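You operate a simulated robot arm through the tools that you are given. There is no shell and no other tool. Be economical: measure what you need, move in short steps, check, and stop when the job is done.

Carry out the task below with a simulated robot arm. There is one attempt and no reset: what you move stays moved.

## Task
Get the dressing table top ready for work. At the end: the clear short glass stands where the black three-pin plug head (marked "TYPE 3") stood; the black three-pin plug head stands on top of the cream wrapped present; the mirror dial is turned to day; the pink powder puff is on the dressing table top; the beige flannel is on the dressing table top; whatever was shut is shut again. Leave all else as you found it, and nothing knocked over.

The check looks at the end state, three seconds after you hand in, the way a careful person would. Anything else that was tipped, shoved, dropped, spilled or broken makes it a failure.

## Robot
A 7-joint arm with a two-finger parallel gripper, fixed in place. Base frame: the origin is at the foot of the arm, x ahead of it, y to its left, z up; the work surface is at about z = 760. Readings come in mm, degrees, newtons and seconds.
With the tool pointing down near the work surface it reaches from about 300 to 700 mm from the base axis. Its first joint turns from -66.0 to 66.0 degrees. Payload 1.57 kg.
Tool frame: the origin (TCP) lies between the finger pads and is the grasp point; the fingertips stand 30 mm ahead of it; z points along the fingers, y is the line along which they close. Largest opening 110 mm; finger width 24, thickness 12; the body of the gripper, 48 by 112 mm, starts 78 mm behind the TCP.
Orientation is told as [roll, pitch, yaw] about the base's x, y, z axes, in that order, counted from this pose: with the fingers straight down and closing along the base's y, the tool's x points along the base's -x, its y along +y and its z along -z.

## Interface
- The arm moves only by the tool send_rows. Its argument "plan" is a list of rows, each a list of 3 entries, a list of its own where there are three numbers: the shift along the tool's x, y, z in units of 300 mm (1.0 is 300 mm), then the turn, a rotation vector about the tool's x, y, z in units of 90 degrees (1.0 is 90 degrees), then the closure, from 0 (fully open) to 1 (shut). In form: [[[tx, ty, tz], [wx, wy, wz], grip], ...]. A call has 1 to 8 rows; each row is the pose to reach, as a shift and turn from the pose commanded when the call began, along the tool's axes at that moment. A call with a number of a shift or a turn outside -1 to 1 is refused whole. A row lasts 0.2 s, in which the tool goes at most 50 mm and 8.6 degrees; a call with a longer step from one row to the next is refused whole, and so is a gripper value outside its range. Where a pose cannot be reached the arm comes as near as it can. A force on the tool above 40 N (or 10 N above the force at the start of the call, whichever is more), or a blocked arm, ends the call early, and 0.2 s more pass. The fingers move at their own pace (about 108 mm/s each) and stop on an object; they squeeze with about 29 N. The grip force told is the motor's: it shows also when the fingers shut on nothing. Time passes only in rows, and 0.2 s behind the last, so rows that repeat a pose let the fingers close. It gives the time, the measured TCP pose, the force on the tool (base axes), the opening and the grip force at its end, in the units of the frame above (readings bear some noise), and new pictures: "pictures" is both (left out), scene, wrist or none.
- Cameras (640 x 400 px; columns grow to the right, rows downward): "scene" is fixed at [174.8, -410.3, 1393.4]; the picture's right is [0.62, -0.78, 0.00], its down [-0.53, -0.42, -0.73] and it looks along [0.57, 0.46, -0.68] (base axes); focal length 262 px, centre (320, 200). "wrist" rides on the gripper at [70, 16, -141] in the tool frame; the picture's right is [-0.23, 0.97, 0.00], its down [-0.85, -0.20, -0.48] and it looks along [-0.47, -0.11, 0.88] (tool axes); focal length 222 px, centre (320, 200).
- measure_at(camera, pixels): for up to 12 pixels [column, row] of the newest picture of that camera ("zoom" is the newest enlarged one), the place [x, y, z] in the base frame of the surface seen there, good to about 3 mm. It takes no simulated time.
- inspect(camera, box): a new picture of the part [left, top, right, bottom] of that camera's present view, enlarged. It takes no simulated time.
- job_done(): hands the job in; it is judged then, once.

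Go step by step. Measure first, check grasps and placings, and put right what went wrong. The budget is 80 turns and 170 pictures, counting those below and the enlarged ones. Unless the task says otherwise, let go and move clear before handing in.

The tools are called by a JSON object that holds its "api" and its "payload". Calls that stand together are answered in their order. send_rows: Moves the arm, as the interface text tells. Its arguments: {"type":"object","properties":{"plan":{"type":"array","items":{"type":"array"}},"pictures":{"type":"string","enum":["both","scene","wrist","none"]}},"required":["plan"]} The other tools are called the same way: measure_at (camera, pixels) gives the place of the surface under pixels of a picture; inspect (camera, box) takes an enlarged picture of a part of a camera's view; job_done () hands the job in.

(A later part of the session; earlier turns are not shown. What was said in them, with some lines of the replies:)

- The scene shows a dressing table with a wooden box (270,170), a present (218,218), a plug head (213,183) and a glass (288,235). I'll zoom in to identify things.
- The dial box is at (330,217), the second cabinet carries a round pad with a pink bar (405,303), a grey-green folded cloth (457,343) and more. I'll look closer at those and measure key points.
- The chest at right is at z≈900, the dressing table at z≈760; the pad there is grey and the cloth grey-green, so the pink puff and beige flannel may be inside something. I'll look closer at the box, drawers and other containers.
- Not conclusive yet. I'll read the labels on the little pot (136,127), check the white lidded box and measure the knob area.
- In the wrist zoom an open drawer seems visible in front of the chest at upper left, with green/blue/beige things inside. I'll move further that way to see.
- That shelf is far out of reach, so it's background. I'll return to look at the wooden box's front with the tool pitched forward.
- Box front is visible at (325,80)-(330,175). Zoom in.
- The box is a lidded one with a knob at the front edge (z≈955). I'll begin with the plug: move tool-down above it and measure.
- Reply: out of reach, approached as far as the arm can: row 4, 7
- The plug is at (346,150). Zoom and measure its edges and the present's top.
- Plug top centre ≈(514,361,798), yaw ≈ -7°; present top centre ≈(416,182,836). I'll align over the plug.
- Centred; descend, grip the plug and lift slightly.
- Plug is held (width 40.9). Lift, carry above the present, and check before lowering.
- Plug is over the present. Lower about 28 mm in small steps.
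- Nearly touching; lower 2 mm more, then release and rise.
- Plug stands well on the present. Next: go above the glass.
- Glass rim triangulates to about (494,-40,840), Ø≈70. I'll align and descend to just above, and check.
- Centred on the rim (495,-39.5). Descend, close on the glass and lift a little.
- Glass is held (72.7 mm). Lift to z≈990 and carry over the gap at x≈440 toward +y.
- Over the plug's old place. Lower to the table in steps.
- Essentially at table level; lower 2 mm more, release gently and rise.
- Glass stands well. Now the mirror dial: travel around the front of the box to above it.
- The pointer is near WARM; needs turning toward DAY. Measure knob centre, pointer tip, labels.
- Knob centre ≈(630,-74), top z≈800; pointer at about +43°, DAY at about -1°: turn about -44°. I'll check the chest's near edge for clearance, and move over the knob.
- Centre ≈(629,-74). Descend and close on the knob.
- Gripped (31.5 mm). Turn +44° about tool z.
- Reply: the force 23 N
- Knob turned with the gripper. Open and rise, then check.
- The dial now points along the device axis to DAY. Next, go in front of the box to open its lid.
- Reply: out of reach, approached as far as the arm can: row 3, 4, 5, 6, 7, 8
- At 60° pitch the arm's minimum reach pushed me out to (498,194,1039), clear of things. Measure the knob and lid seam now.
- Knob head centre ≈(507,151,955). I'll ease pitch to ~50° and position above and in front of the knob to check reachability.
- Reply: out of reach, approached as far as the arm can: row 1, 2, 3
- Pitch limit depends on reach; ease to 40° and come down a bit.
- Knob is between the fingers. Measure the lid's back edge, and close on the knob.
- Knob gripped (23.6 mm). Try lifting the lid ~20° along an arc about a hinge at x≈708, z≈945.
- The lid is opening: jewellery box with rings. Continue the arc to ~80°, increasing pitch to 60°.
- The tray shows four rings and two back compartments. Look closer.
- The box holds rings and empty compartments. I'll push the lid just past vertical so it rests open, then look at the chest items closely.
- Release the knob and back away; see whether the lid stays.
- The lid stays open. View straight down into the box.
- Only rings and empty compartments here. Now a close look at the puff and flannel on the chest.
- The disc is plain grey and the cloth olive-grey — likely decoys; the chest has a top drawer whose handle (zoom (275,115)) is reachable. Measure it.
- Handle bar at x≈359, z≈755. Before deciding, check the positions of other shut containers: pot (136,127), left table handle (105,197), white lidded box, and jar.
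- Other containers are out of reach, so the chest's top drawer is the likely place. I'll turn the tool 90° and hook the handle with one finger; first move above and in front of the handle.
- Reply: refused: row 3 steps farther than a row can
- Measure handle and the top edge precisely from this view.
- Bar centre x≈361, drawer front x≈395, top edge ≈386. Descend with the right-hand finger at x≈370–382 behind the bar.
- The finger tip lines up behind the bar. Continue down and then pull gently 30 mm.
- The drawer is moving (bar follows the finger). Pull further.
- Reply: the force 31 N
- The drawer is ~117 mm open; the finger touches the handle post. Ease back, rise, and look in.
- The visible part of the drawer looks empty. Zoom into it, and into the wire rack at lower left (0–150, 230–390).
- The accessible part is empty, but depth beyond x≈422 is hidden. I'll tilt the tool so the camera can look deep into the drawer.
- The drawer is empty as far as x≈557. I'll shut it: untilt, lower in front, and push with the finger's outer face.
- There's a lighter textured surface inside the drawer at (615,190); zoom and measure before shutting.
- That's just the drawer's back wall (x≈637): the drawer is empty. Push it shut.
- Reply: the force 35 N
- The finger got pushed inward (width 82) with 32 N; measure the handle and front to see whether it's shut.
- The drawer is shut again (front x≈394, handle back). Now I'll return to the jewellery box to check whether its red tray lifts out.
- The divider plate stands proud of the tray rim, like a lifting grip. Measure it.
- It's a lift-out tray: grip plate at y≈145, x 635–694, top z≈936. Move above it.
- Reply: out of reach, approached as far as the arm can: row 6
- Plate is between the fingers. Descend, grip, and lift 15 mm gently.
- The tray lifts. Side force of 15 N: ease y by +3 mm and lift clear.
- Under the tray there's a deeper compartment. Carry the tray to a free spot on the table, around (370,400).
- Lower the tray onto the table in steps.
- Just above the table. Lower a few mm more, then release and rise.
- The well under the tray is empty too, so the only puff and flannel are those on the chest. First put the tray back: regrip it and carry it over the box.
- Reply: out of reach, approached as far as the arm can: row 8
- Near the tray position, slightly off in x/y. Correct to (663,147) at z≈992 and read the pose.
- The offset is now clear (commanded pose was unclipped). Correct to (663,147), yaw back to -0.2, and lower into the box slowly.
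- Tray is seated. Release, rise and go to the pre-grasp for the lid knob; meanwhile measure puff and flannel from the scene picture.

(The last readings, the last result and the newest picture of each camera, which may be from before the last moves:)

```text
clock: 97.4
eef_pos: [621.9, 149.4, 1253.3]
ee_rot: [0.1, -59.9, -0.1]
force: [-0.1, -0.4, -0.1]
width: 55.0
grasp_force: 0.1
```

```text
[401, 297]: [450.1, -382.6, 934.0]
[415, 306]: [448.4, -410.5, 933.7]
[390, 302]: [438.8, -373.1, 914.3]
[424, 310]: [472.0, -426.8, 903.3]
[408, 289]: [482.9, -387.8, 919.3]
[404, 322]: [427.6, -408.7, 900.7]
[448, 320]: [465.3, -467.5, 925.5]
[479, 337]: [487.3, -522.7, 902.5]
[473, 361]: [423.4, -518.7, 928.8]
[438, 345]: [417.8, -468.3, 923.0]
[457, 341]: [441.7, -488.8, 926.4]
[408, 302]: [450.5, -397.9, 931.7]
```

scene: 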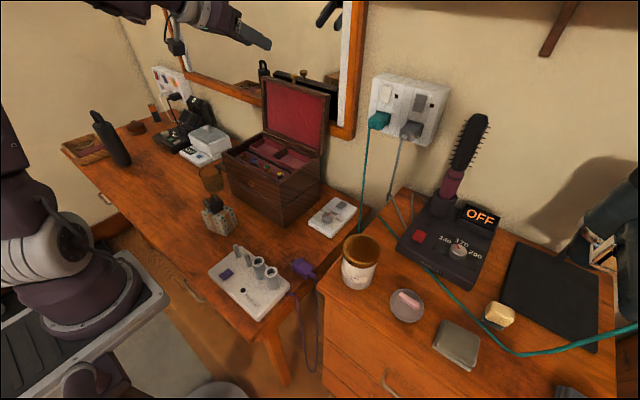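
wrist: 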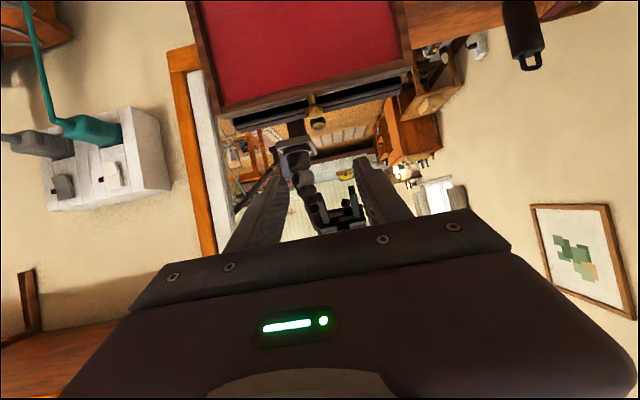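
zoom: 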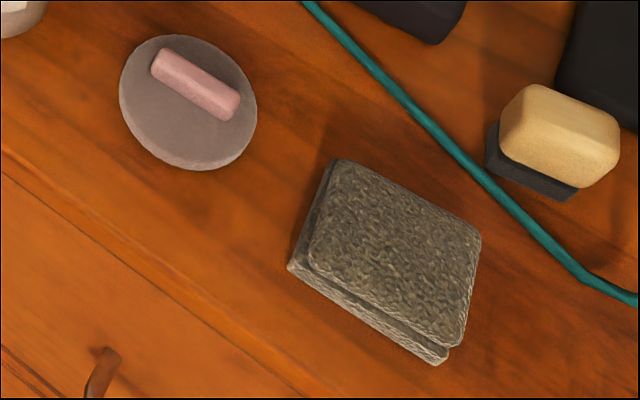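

Ready at the knob pre-grasp (621.9,149.4,1253.3, pitch -60). Regrip the knob, bring the lid down along the reversed arc, release and back off.

{"api": "send_rows", "payload": {"plan": [[[0, 0, 0.12], [0, 0, 0], 0.5], [[0.05, 0, 0.26], [0, 0, 0], 0.5], [[0.1, 0, 0.38], [0, 0, 0], 0.5], [[0.1, 0, 0.52], [0, 0, 0], 0.5], [[0.1, 0, 0.52], [0, 0, 0], 0.75], [[0.1, 0, 0.52], [0, 0, 0], 0.95], [[0.1, 0, 0.52], [0, 0, 0], 0.95]], "pictures": "none"}}

{"api": "send_rows", "payload": {"plan": [[[0.022, 0, -0.054], [0, 0, 0], 0.95], [[0.044, 0, -0.108], [0, 0, 0], 0.95], [[0.075, 0, -0.157], [0, 0, 0], 0.95], [[0.107, 0, -0.207], [0, 0, 0], 0.95]], "pictures": "none"}}

{"api": "send_rows", "payload": {"plan": [[[0.078, 0, -0.087], [0, 0, 0], 0.95], [[0.167, 0, -0.158], [0, 0.056, 0], 0.95], [[0.267, 0, -0.212], [0, 0.111, 0], 0.95], [[0.375, 0, -0.248], [0, 0.167, 0], 0.95], [[0.487, 0, -0.263], [0, 0.222, 0], 0.95], [[0.605, 0, -0.258], [0, 0.222, 0], 0.95]], "pictures": "none"}}

{"api": "send_rows", "payload": {"plan": [[[0.051, 0, 0.029], [0, 0, 0], 0.95], [[0.099, 0, 0.063], [0, 0, 0], 0.95], [[0.122, 0, 0.081], [0, 0, 0], 0.95], [[0.144, 0, 0.1], [0, 0, 0], 0.95], [[0.165, 0, 0.121], [0, 0, 0], 0.95], [[0.186, 0, 0.141], [0, 0, 0], 0.95]]}}

```text
clock: 99.0
eef_pos: [742.0, 149.4, 1147.8]
ee_rot: [0.0, -60.0, -0.1]
force: [6.0, 7.4, -2.1]
width: 23.6
grasp_force: 35.8
```

```text
clock: 100.0
eef_pos: [672.4, 149.4, 1151.0]
ee_rot: [-0.2, -59.9, 0.0]
force: [5.9, -1.6, -4.4]
width: 23.7
grasp_force: 36.3
```

```text
clock: 101.4
eef_pos: [514.5, 149.9, 1035.8]
ee_rot: [-0.1, -39.9, -0.1]
force: [7.3, -10.3, -3.1]
width: 23.6
grasp_force: 27.2
```

```text
clock: 102.8
eef_pos: [500.6, 150.1, 967.2]
ee_rot: [-0.1, -40.2, -0.4]
force: [-6.9, -19.2, 14.9]
width: 23.7
grasp_force: 35.4
```

scene: 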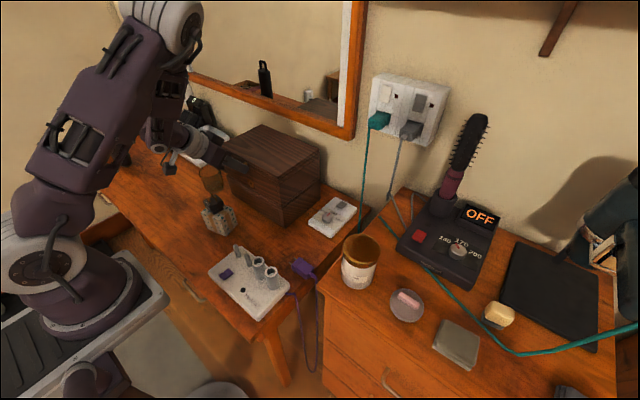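
wrist: 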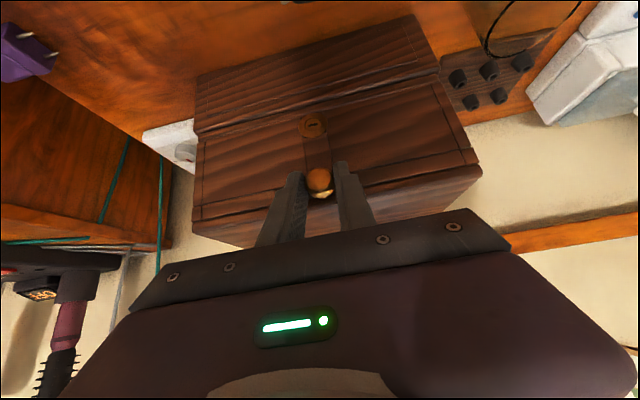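

Lid is shut. Release, back away, untilt and travel to above the puff.

{"api": "send_rows", "payload": {"plan": [[[0, 0, 0], [0, 0, 0], 0.75], [[0, 0, 0], [0, 0, 0], 0.5], [[-0.035, 0, -0.04], [0, 0, 0], 0.5], [[-0.105, 0, -0.117], [0, 0, 0], 0.5], [[-0.2, 0, -0.23], [0, 0, 0], 0.5], [[-0.298, 0, -0.347], [0, 0, 0], 0.5]], "pictures": "none"}}

{"api": "send_rows", "payload": {"plan": [[[0, 0, 0], [0, 0.09, 0], 0.4], [[0, 0, 0], [0, 0.18, 0], 0.35], [[0, 0, 0], [0, 0.27, 0], 0.35], [[0, 0, 0], [0, 0.36, 0], 0.35], [[0, 0, 0], [0, 0.444, 0], 0.35], [[0, 0, 0], [0, 0.444, 0], 0.35]], "pictures": "scene"}}

{"api": "send_rows", "payload": {"plan": [[[0.02, -0.14, 0], [0, 0, 0], 0.35], [[0.05, -0.28, 0], [0, 0, 0], 0.35], [[0.08, -0.42, 0], [0, 0, 0], 0.35], [[0.11, -0.56, 0], [0, 0, 0], 0.35], [[0.14, -0.7, 0], [0, 0, 0], 0.35], [[0.17, -0.85, 0], [0, 0, 0], 0.35], [[0.175, -1, 0], [0, 0, 0], 0.35]], "pictures": "none"}}

{"api": "send_rows", "payload": {"plan": [[[0, -0.16, 0], [0, 0, 0], 0.35], [[0, -0.32, 0], [0, 0, 0], 0.35], [[0, -0.48, 0], [0, 0, 0], 0.35], [[0, -0.64, 0], [0, 0, 0], 0.35], [[0, -0.8, 0], [0, 0, 0], 0.35], [[0, -0.82, 0.12], [0, 0, 0], 0.35], [[0, -0.82, 0.27], [0, 0, 0], 0.35], [[0, -0.82, 0.27], [0, 0, 0], 0.35]], "pictures": "wrist"}}

{"api": "inspect", "payload": {"camera": "wrist", "box": [270, 110, 370, 210]}}

{"api": "measure_at", "payload": {"camera": "zoom", "pixels": [[320, 100], [320, 150], [320, 200], [320, 250], [250, 150], [250, 200], [250, 250], [390, 150], [390, 200], [390, 250], [200, 200], [440, 200]]}}

```text
clock: 104.2
eef_pos: [504.4, 149.9, 1102.6]
ee_rot: [0.1, -40.1, -0.1]
force: [0.1, 0.2, 0.0]
width: 55.2
grasp_force: 0.0
```

```text
clock: 105.6
eef_pos: [501.0, 150.2, 1103.6]
ee_rot: [0.1, 0.0, -0.1]
force: [0.3, -0.3, 0.8]
width: 71.4
grasp_force: 0.1
```

scene: 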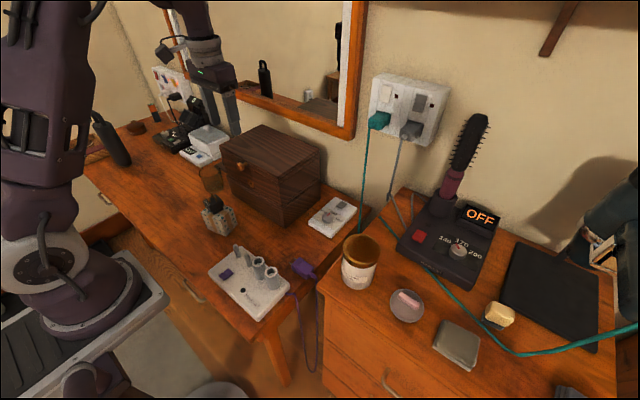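

```text
clock: 107.2
eef_pos: [449.0, -150.2, 1100.7]
ee_rot: [0.1, -0.1, -0.1]
force: [0.0, -1.5, -0.3]
width: 71.4
grasp_force: 0.1
```

```text
clock: 109.0
eef_pos: [446.5, -396.0, 1019.7]
ee_rot: [0.0, 0.0, -0.1]
force: [-0.1, -0.4, -0.1]
width: 71.7
grasp_force: 0.0
```

wrist: 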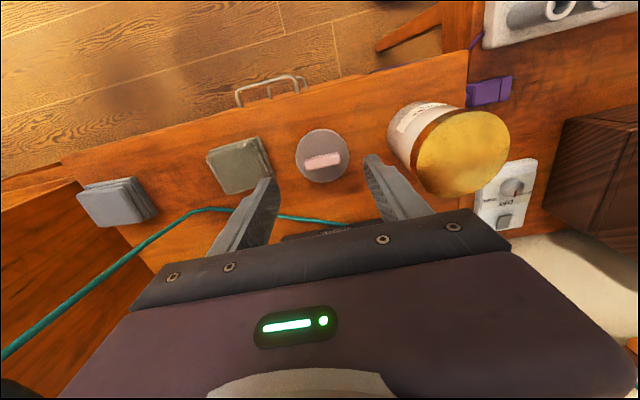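

```text
4.00 times, centred on (320, 160) of wrist
```

zoom: 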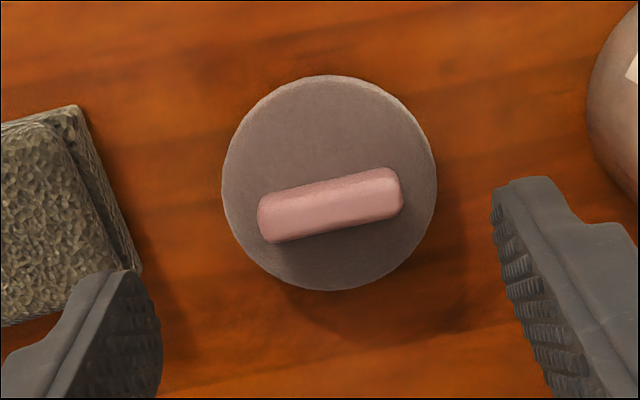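

```text
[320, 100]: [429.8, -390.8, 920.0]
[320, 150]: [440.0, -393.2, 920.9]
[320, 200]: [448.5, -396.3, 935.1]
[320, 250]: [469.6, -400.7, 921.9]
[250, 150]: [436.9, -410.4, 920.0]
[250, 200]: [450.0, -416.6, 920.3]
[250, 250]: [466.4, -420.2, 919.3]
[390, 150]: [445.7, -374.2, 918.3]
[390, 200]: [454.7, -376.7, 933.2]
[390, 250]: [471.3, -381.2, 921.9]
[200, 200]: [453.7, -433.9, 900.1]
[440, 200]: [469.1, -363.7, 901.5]
```

The puff's pink handle is centred at ≈(449.5,-394.5), top z 935, aligned with the fingers' closing line. Grip it, lift, and carry to the old glass spot (492,-35) on the dressing table.

{"api": "send_rows", "payload": {"plan": [[[-0.01, 0.005, 0.11], [0, 0, 0], 0.35], [[-0.01, 0.005, 0.222], [0, 0, 0], 0.35], [[-0.01, 0.005, 0.222], [0, 0, 0], 0.6], [[-0.01, 0.005, 0.222], [0, 0, 0], 0.8], [[-0.01, 0.005, 0.222], [0, 0, 0], 0.8], [[-0.01, 0.005, 0.1], [0, 0, 0], 0.8], [[-0.01, 0.005, -0.05], [0, 0, 0], 0.8]], "pictures": "wrist"}}

{"api": "send_rows", "payload": {"plan": [[[0, 0, -0.15], [0, 0, 0], 0.8], [[0, 0, -0.23], [0, 0, 0], 0.8], [[0, 0.15, -0.23], [0, 0, 0], 0.8], [[0, 0.3, -0.23], [0, 0, 0], 0.8], [[0, 0.45, -0.23], [0, 0, 0], 0.8], [[0, 0.6, -0.23], [0, 0, 0], 0.8], [[0, 0.75, -0.23], [0, 0, 0], 0.8], [[0, 0.9, -0.23], [0, 0, 0], 0.8]], "pictures": "none"}}

{"api": "send_rows", "payload": {"plan": [[[-0.05, 0.13, 0], [0, 0, 0], 0.8], [[-0.1, 0.25, 0], [0, 0, 0], 0.8], [[-0.142, 0.298, 0.05], [0, 0, 0], 0.8], [[-0.142, 0.298, 0.2], [0, 0, 0], 0.8], [[-0.142, 0.298, 0.35], [0, 0, 0], 0.8], [[-0.142, 0.298, 0.5], [0, 0, 0], 0.8], [[-0.142, 0.298, 0.65], [0, 0, 0], 0.8], [[-0.142, 0.298, 0.75], [0, 0, 0], 0.8]]}}

```text
clock: 110.6
eef_pos: [450.0, -395.6, 1035.5]
ee_rot: [0.0, -0.1, -0.2]
force: [0.3, 0.6, -0.8]
width: 38.7
grasp_force: 29.0
```

wrist: 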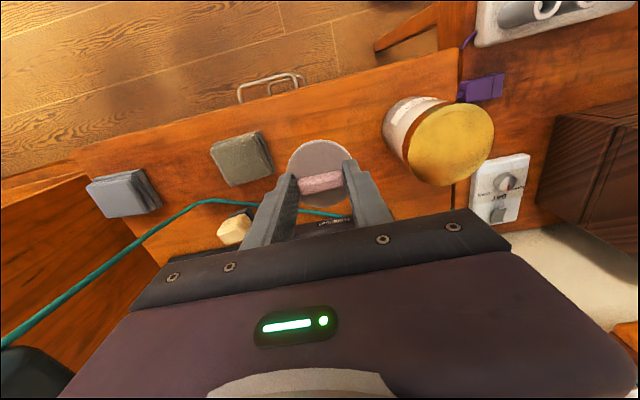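

```text
clock: 112.4
eef_pos: [452.5, -123.0, 1107.7]
ee_rot: [0.0, -0.1, -0.2]
force: [0.2, 0.4, -0.2]
width: 38.7
grasp_force: 29.2
```

```text
clock: 114.2
eef_pos: [495.3, -33.2, 879.4]
ee_rot: [0.0, 0.0, -0.1]
force: [0.2, 0.3, -0.3]
width: 38.4
grasp_force: 28.8
```

scene: 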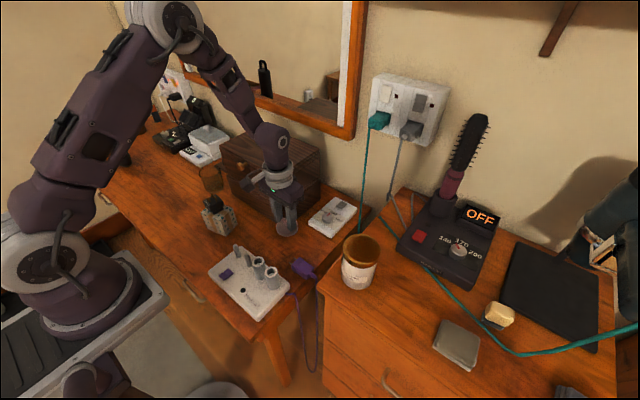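
wrist: 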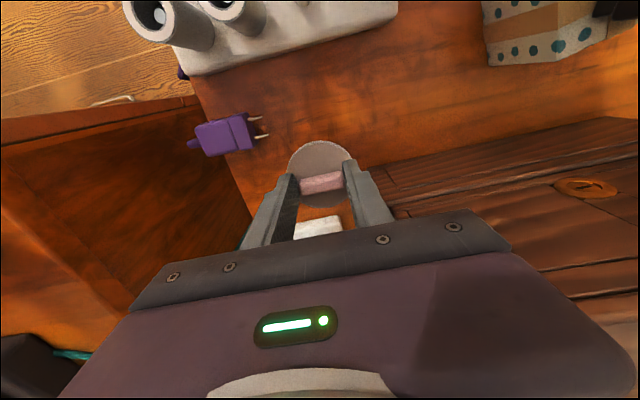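

Lower the puff onto the table, release, and travel to above the flannel.

{"api": "send_rows", "payload": {"plan": [[[0, 0, 0.12], [0, 0, 0], 0.8], [[0, 0, 0.2], [0, 0, 0], 0.8], [[0, 0, 0.217], [0, 0, 0], 0.8], [[0, 0, 0.223], [0, 0, 0], 0.8], [[0, 0, 0.223], [0, 0, 0], 0.5], [[0, 0, 0.223], [0, 0, 0], 0.4], [[0, 0, 0.1], [0, 0, 0], 0.4], [[0, 0, -0.05], [0, 0, 0], 0.4]], "pictures": "none"}}

{"api": "send_rows", "payload": {"plan": [[[0, 0, -0.15], [0, 0, 0], 0.3], [[0, 0, -0.3], [0, 0, 0], 0.2], [[0, 0, -0.45], [0, 0, 0], 0.2], [[0, 0, -0.6], [0, 0, 0], 0.2], [[0, -0.05, -0.7], [0, 0, 0], 0.2], [[0.05, -0.18, -0.7], [0, 0, 0], 0.2], [[0.1, -0.32, -0.7], [0, 0, 0], 0.2], [[0.15, -0.46, -0.7], [0, 0, 0], 0.2]], "pictures": "scene"}}

{"api": "send_rows", "payload": {"plan": [[[0, -0.14, 0], [0, 0, 0], 0.2], [[0.02, -0.28, 0], [0, 0, 0], 0.2], [[0.027, -0.42, 0], [0, 0, 0], 0.2], [[0.027, -0.56, 0], [0, 0, 0], 0.2], [[0.027, -0.7, 0], [0, 0, 0], 0.2], [[0.027, -0.85, 0], [0, 0, 0], 0.2], [[0.027, -1, 0], [0, 0, 0], 0.2]], "pictures": "none"}}

{"api": "send_rows", "payload": {"plan": [[[0, -0.073, 0.1], [0, 0, 0], 0.2], [[0, -0.073, 0.24], [0, 0, 0], 0.2], [[0, -0.073, 0.34], [0, 0, 0], 0.2], [[0, -0.073, 0.34], [0, 0, 0], 0.2]], "pictures": "wrist"}}

{"api": "inspect", "payload": {"camera": "scene", "box": [240, 190, 340, 270]}}

{"api": "inspect", "payload": {"camera": "wrist", "box": [270, 110, 370, 210]}}

{"api": "measure_at", "payload": {"camera": "zoom", "pixels": [[200, 150], [250, 100], [250, 150], [250, 200], [250, 250], [320, 100], [320, 150], [320, 200], [320, 250], [390, 120], [390, 180], [390, 240]]}}

```text
clock: 116.0
eef_pos: [494.2, -33.7, 897.1]
ee_rot: [-0.1, -0.2, 0.0]
force: [0.4, -0.2, 0.4]
width: 66.1
grasp_force: 0.0
```

```text
clock: 117.8
eef_pos: [451.6, -174.3, 1104.2]
ee_rot: [0.0, -0.2, -0.1]
force: [0.0, -0.1, -0.2]
width: 87.9
grasp_force: 0.0
```

scene: 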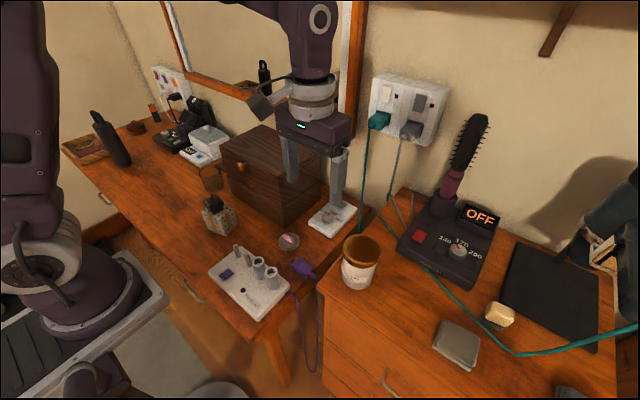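

```text
clock: 119.4
eef_pos: [426.0, -441.3, 1105.0]
ee_rot: [0.2, 0.1, -0.2]
force: [-0.1, 0.6, -0.6]
width: 88.0
grasp_force: 0.0
out of reach, approached as far as the arm can: row 7
```

```text
clock: 120.4
eef_pos: [429.0, -463.2, 1004.0]
ee_rot: [0.0, -0.1, -0.2]
force: [0.0, 0.2, -0.3]
width: 87.9
grasp_force: 0.1
```

wrist: 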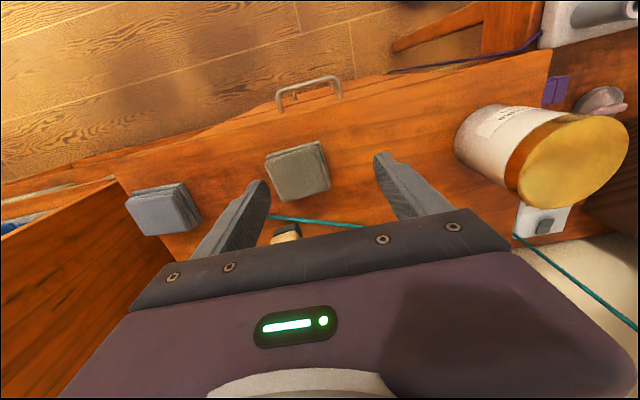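

```text
5.00 times, centred on (290, 230) of scene
```

zoom: 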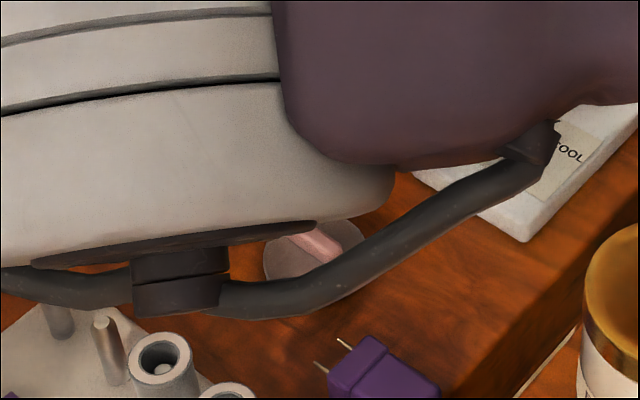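

```text
4.00 times, centred on (320, 160) of wrist
```

zoom: 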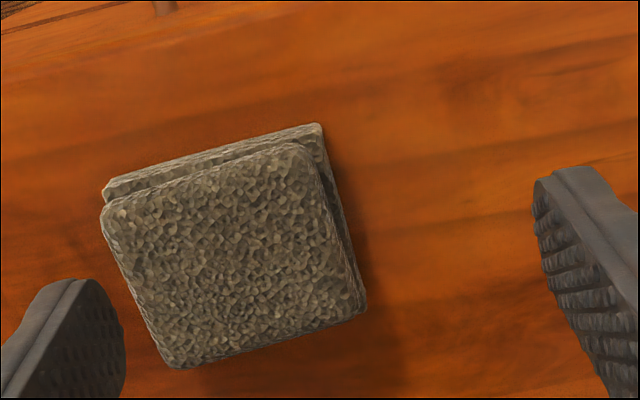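

```text
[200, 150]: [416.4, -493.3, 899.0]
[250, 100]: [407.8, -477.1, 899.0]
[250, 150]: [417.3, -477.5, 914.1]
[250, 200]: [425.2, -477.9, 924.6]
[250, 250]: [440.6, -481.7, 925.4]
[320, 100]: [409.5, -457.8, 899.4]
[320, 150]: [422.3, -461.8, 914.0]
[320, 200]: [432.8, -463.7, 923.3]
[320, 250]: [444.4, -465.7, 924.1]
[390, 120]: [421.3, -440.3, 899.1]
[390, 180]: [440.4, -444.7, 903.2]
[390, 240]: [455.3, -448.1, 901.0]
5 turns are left
```

Puff stands on the table. Flannel centre ≈(441,-486), slightly rotated (+5°). Align, descend, grip and lift.

{"api": "send_rows", "payload": {"plan": [[[-0.02, -0.04, 0.05], [0, 0, -0.03], 0.3], [[-0.04, -0.077, 0.12], [0, 0, -0.056], 0.3], [[-0.04, -0.077, 0.18], [0, 0, -0.056], 0.3], [[-0.04, -0.077, 0.236], [0, 0, -0.056], 0.3], [[-0.04, -0.077, 0.236], [0, 0, -0.056], 0.5], [[-0.04, -0.077, 0.236], [0, 0, -0.056], 0.7], [[-0.04, -0.077, 0.236], [0, 0, -0.056], 0.7]], "pictures": "wrist"}}

{"api": "send_rows", "payload": {"plan": [[[0, 0, -0.06], [0, 0, 0], 0.7], [[0, 0, -0.2], [0, 0, 0], 0.7], [[0, 0, -0.34], [0, 0, 0], 0.7], [[0, 0, -0.34], [0, 0, 0], 0.7]]}}

```text
clock: 122.0
eef_pos: [438.8, -484.9, 933.7]
ee_rot: [0.1, -0.2, 4.9]
force: [-1.4, 0.4, 1.8]
width: 61.0
grasp_force: 28.7
out of reach, approached as far as the arm can: row 2
```

wrist: 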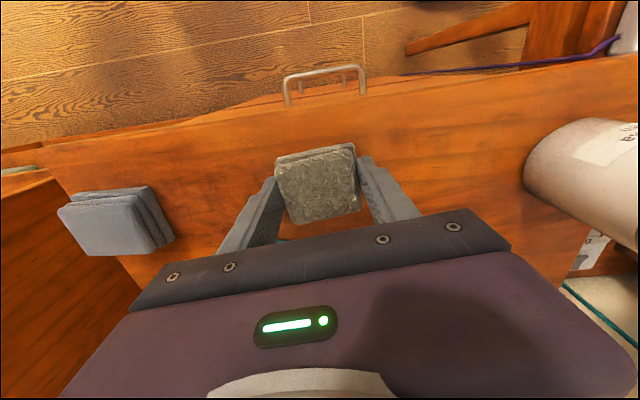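

```text
clock: 123.0
eef_pos: [431.4, -476.4, 1023.7]
ee_rot: [0.0, -0.1, 4.9]
force: [-0.8, 0.9, 0.4]
width: 60.8
grasp_force: 29.0
out of reach, approached as far as the arm can: row 2, 3, 4
4 turns are left
```

scene: 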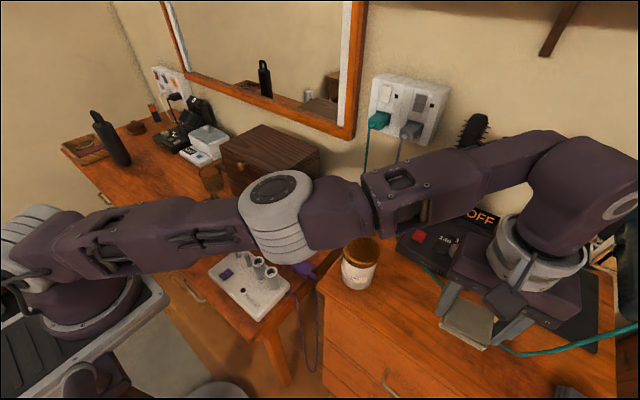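
wrist: 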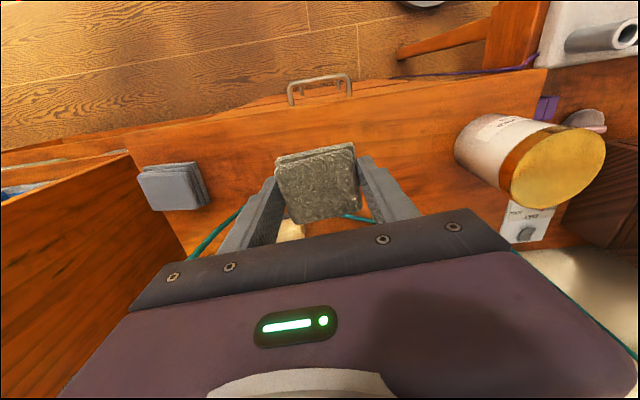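

Flannel is held (60.8 mm). Carry it at x≈365, z≈1084 round the jar to the free table area at (380,320) and lower to ~10 mm above.

{"api": "send_rows", "payload": {"plan": [[[0.1, 0.008, -0.067], [0, 0, 0], 0.7], [[0.219, 0.019, -0.15], [0, 0, 0], 0.7], [[0.206, 0.168, -0.2], [0, 0, 0], 0.7], [[0.194, 0.318, -0.2], [0, 0, 0], 0.7], [[0.181, 0.467, -0.2], [0, 0, 0], 0.7], [[0.168, 0.616, -0.2], [0, 0, 0], 0.7], [[0.155, 0.766, -0.2], [0, 0, 0], 0.7], [[0.143, 0.915, -0.2], [0, 0, 0], 0.7]], "pictures": "none"}}

{"api": "send_rows", "payload": {"plan": [[[-0.012, 0.139, 0], [0, 0, 0], 0.7], [[-0.024, 0.279, 0], [0, 0, 0], 0.7], [[-0.036, 0.418, 0], [0, 0, 0], 0.7], [[-0.048, 0.558, 0], [0, 0, 0], 0.7], [[-0.06, 0.697, 0], [0, 0, 0], 0.7], [[-0.071, 0.837, 0], [0, 0, 0], 0.7], [[-0.083, 0.976, 0], [0, 0, 0], 0.7]], "pictures": "none"}}

{"api": "send_rows", "payload": {"plan": [[[-0.013, 0.153, 0], [0, 0, 0], 0.7], [[-0.026, 0.305, 0], [0, 0, 0], 0.7], [[-0.039, 0.458, 0], [0, 0, 0], 0.7], [[-0.052, 0.611, 0], [0, 0, 0], 0.7], [[-0.116, 0.75, 0], [0, 0, 0], 0.7], [[-0.116, 0.766, 0.15], [0, 0, 0], 0.7], [[-0.116, 0.766, 0.3], [0, 0, 0], 0.7], [[-0.116, 0.766, 0.45], [0, 0, 0], 0.7]], "pictures": "none"}}

{"api": "send_rows", "payload": {"plan": [[[0, 0, 0.15], [0, 0, 0], 0.7], [[0, 0, 0.3], [0, 0, 0], 0.7], [[0, 0, 0.4], [0, 0, 0], 0.7], [[0, 0, 0.46], [0, 0, 0], 0.7], [[0, 0, 0.46], [0, 0, 0], 0.7]]}}

```text
clock: 124.8
eef_pos: [491.8, -363.0, 1134.3]
ee_rot: [0.1, 0.0, 4.8]
force: [0.8, 0.6, -0.1]
width: 61.1
grasp_force: 28.8
out of reach, approached as far as the arm can: row 1, 2, 3, 4, 5, 6, 7, 8
```

```text
clock: 126.4
eef_pos: [563.5, -259.1, 1158.4]
ee_rot: [0.0, -0.1, 5.0]
force: [-0.5, -0.1, -1.0]
width: 61.0
grasp_force: 29.1
out of reach, approached as far as the arm can: row 1, 2, 3, 4, 5, 6, 7
```

```text
clock: 128.2
eef_pos: [576.1, -28.4, 1027.5]
ee_rot: [-0.1, -0.2, 4.9]
force: [-0.7, -0.9, 0.0]
width: 60.9
grasp_force: 29.1
```

```text
clock: 129.4
eef_pos: [576.4, -30.1, 888.3]
ee_rot: [0.0, -0.1, 4.9]
force: [-1.4, -0.3, 1.1]
width: 60.3
grasp_force: 28.6
3 turns are left
```

scene: 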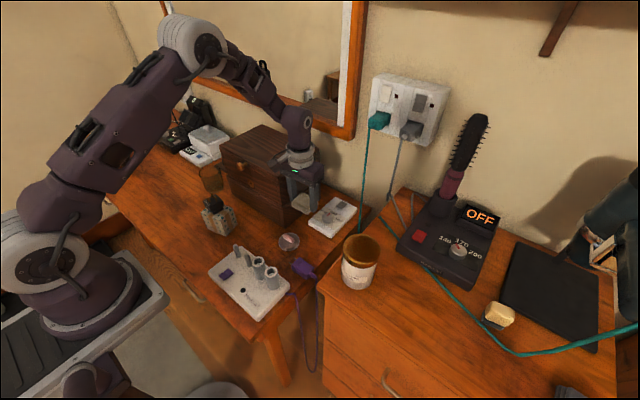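
wrist: 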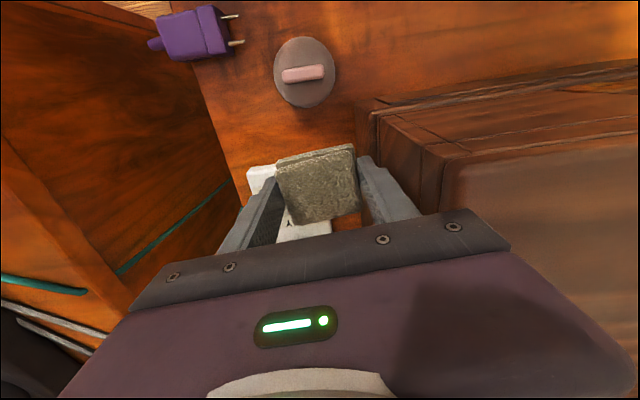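

The arm drifted around a reach limit but nothing was hit; it now holds the flannel at (576,-30,888), between box and dial. I'll raise, go round the box corner to the bare spot (475,65), lower, release and retreat.

{"api": "send_rows", "payload": {"plan": [[[0, 0, -0.1], [0, 0, 0], 0.7], [[0.149, 0.013, -0.1], [0, 0, 0], 0.7], [[0.299, 0.025, -0.1], [0, 0, 0], 0.7], [[0.325, 0.145, -0.1], [0, 0, 0], 0.7], [[0.313, 0.294, -0.1], [0, 0, 0], 0.7], [[0.308, 0.344, -0.1], [0, 0, 0], 0.7], [[0.308, 0.344, 0.05], [0, 0, 0], 0.7], [[0.308, 0.344, 0.19], [0, 0, 0], 0.7]], "pictures": "none"}}

{"api": "send_rows", "payload": {"plan": [[[0, 0, 0.05], [0, 0, 0], 0.7], [[0, 0, 0.09], [0, 0, 0], 0.7], [[0, 0, 0.108], [0, 0, 0], 0.7], [[0, 0, 0.117], [0, 0, 0], 0.7], [[0, 0, 0.117], [0, 0, 0], 0.7]], "pictures": "none"}}

{"api": "send_rows", "payload": {"plan": [[[0, 0, 0], [0, 0, 0], 0.45], [[0, 0, 0], [0, 0, 0], 0.3], [[0, 0, -0.06], [0, 0, 0], 0.3], [[0, 0, -0.2], [0, 0, 0], 0.3], [[0, 0, -0.35], [0, 0, 0], 0.3], [[0, 0, -0.5], [0, 0, 0], 0.3], [[0, 0, -0.65], [0, 0, 0], 0.3], [[0.1, 0, -0.75], [0, 0, 0], 0.3]]}}

{"api": "inspect", "payload": {"camera": "scene", "box": [190, 120, 370, 300]}}

```text
clock: 131.2
eef_pos: [474.3, 67.1, 832.4]
ee_rot: [0.0, -0.1, 4.9]
force: [-0.3, -0.1, 0.2]
width: 60.9
grasp_force: 29.0
```

```text
clock: 132.4
eef_pos: [475.9, 66.3, 797.9]
ee_rot: [0.0, -0.1, 4.9]
force: [-0.6, -0.6, -0.2]
width: 60.8
grasp_force: 28.7
```

```text
clock: 134.2
eef_pos: [446.1, 60.0, 1026.3]
ee_rot: [0.1, -0.1, 4.9]
force: [-0.9, -0.5, 0.2]
width: 76.9
grasp_force: 0.1
```

scene: 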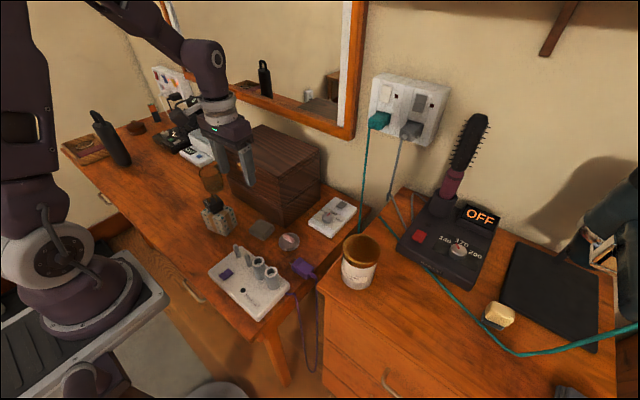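
wrist: 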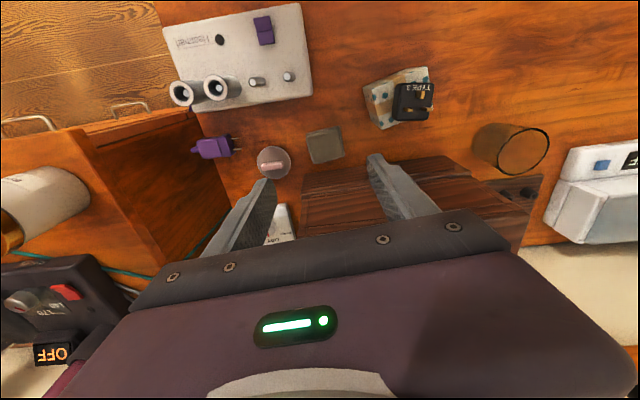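

```text
2.22 times, centred on (280, 210) of scene
2 turns are left
```

zoom: 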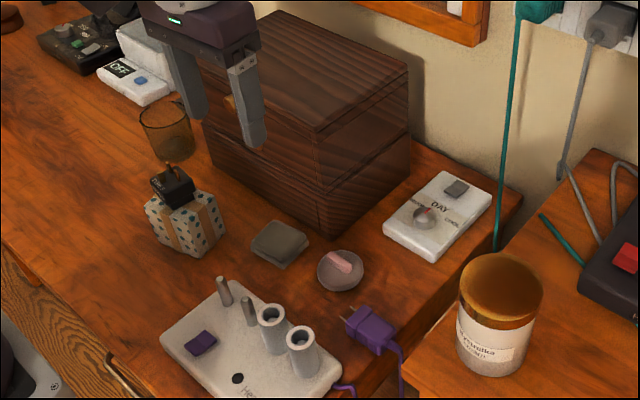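

The last pictures show the plug on the present, the glass upright in the plug's old place, the dial at DAY, and the puff and flannel on the dressing table. The box is closed and the gripper is clear, so I'm handing in.

{"api": "job_done", "payload": {}}

```text
The job is handed in.
```

I've handed the job in with every item on your list done, but I'm not certain I moved the right puff and flannel.

- **Glass and plug:** The glass stands where the plug head stood, and the plug head stands on the present.
- **Dial:** The mirror dial is turned to day.
- **Puff and flannel:** Both are on the dressing table top. The puff I moved has a grey disc with a pink handle, and the flannel looks grey-beige. They were the only puff and flannel I could find; the jewellery box, the space under its tray and the chest's top drawer held neither. I couldn't reach the other drawers or the small pot and white lidded box further along the table.
- **Shut again:** The jewellery box, with its tray back in place, and the chest drawer are both shut.
- **One slip:** While I carried the flannel, the arm drifted well off the planned path near its reach limit. The force readings stayed low, and the pictures showed nothing knocked over.
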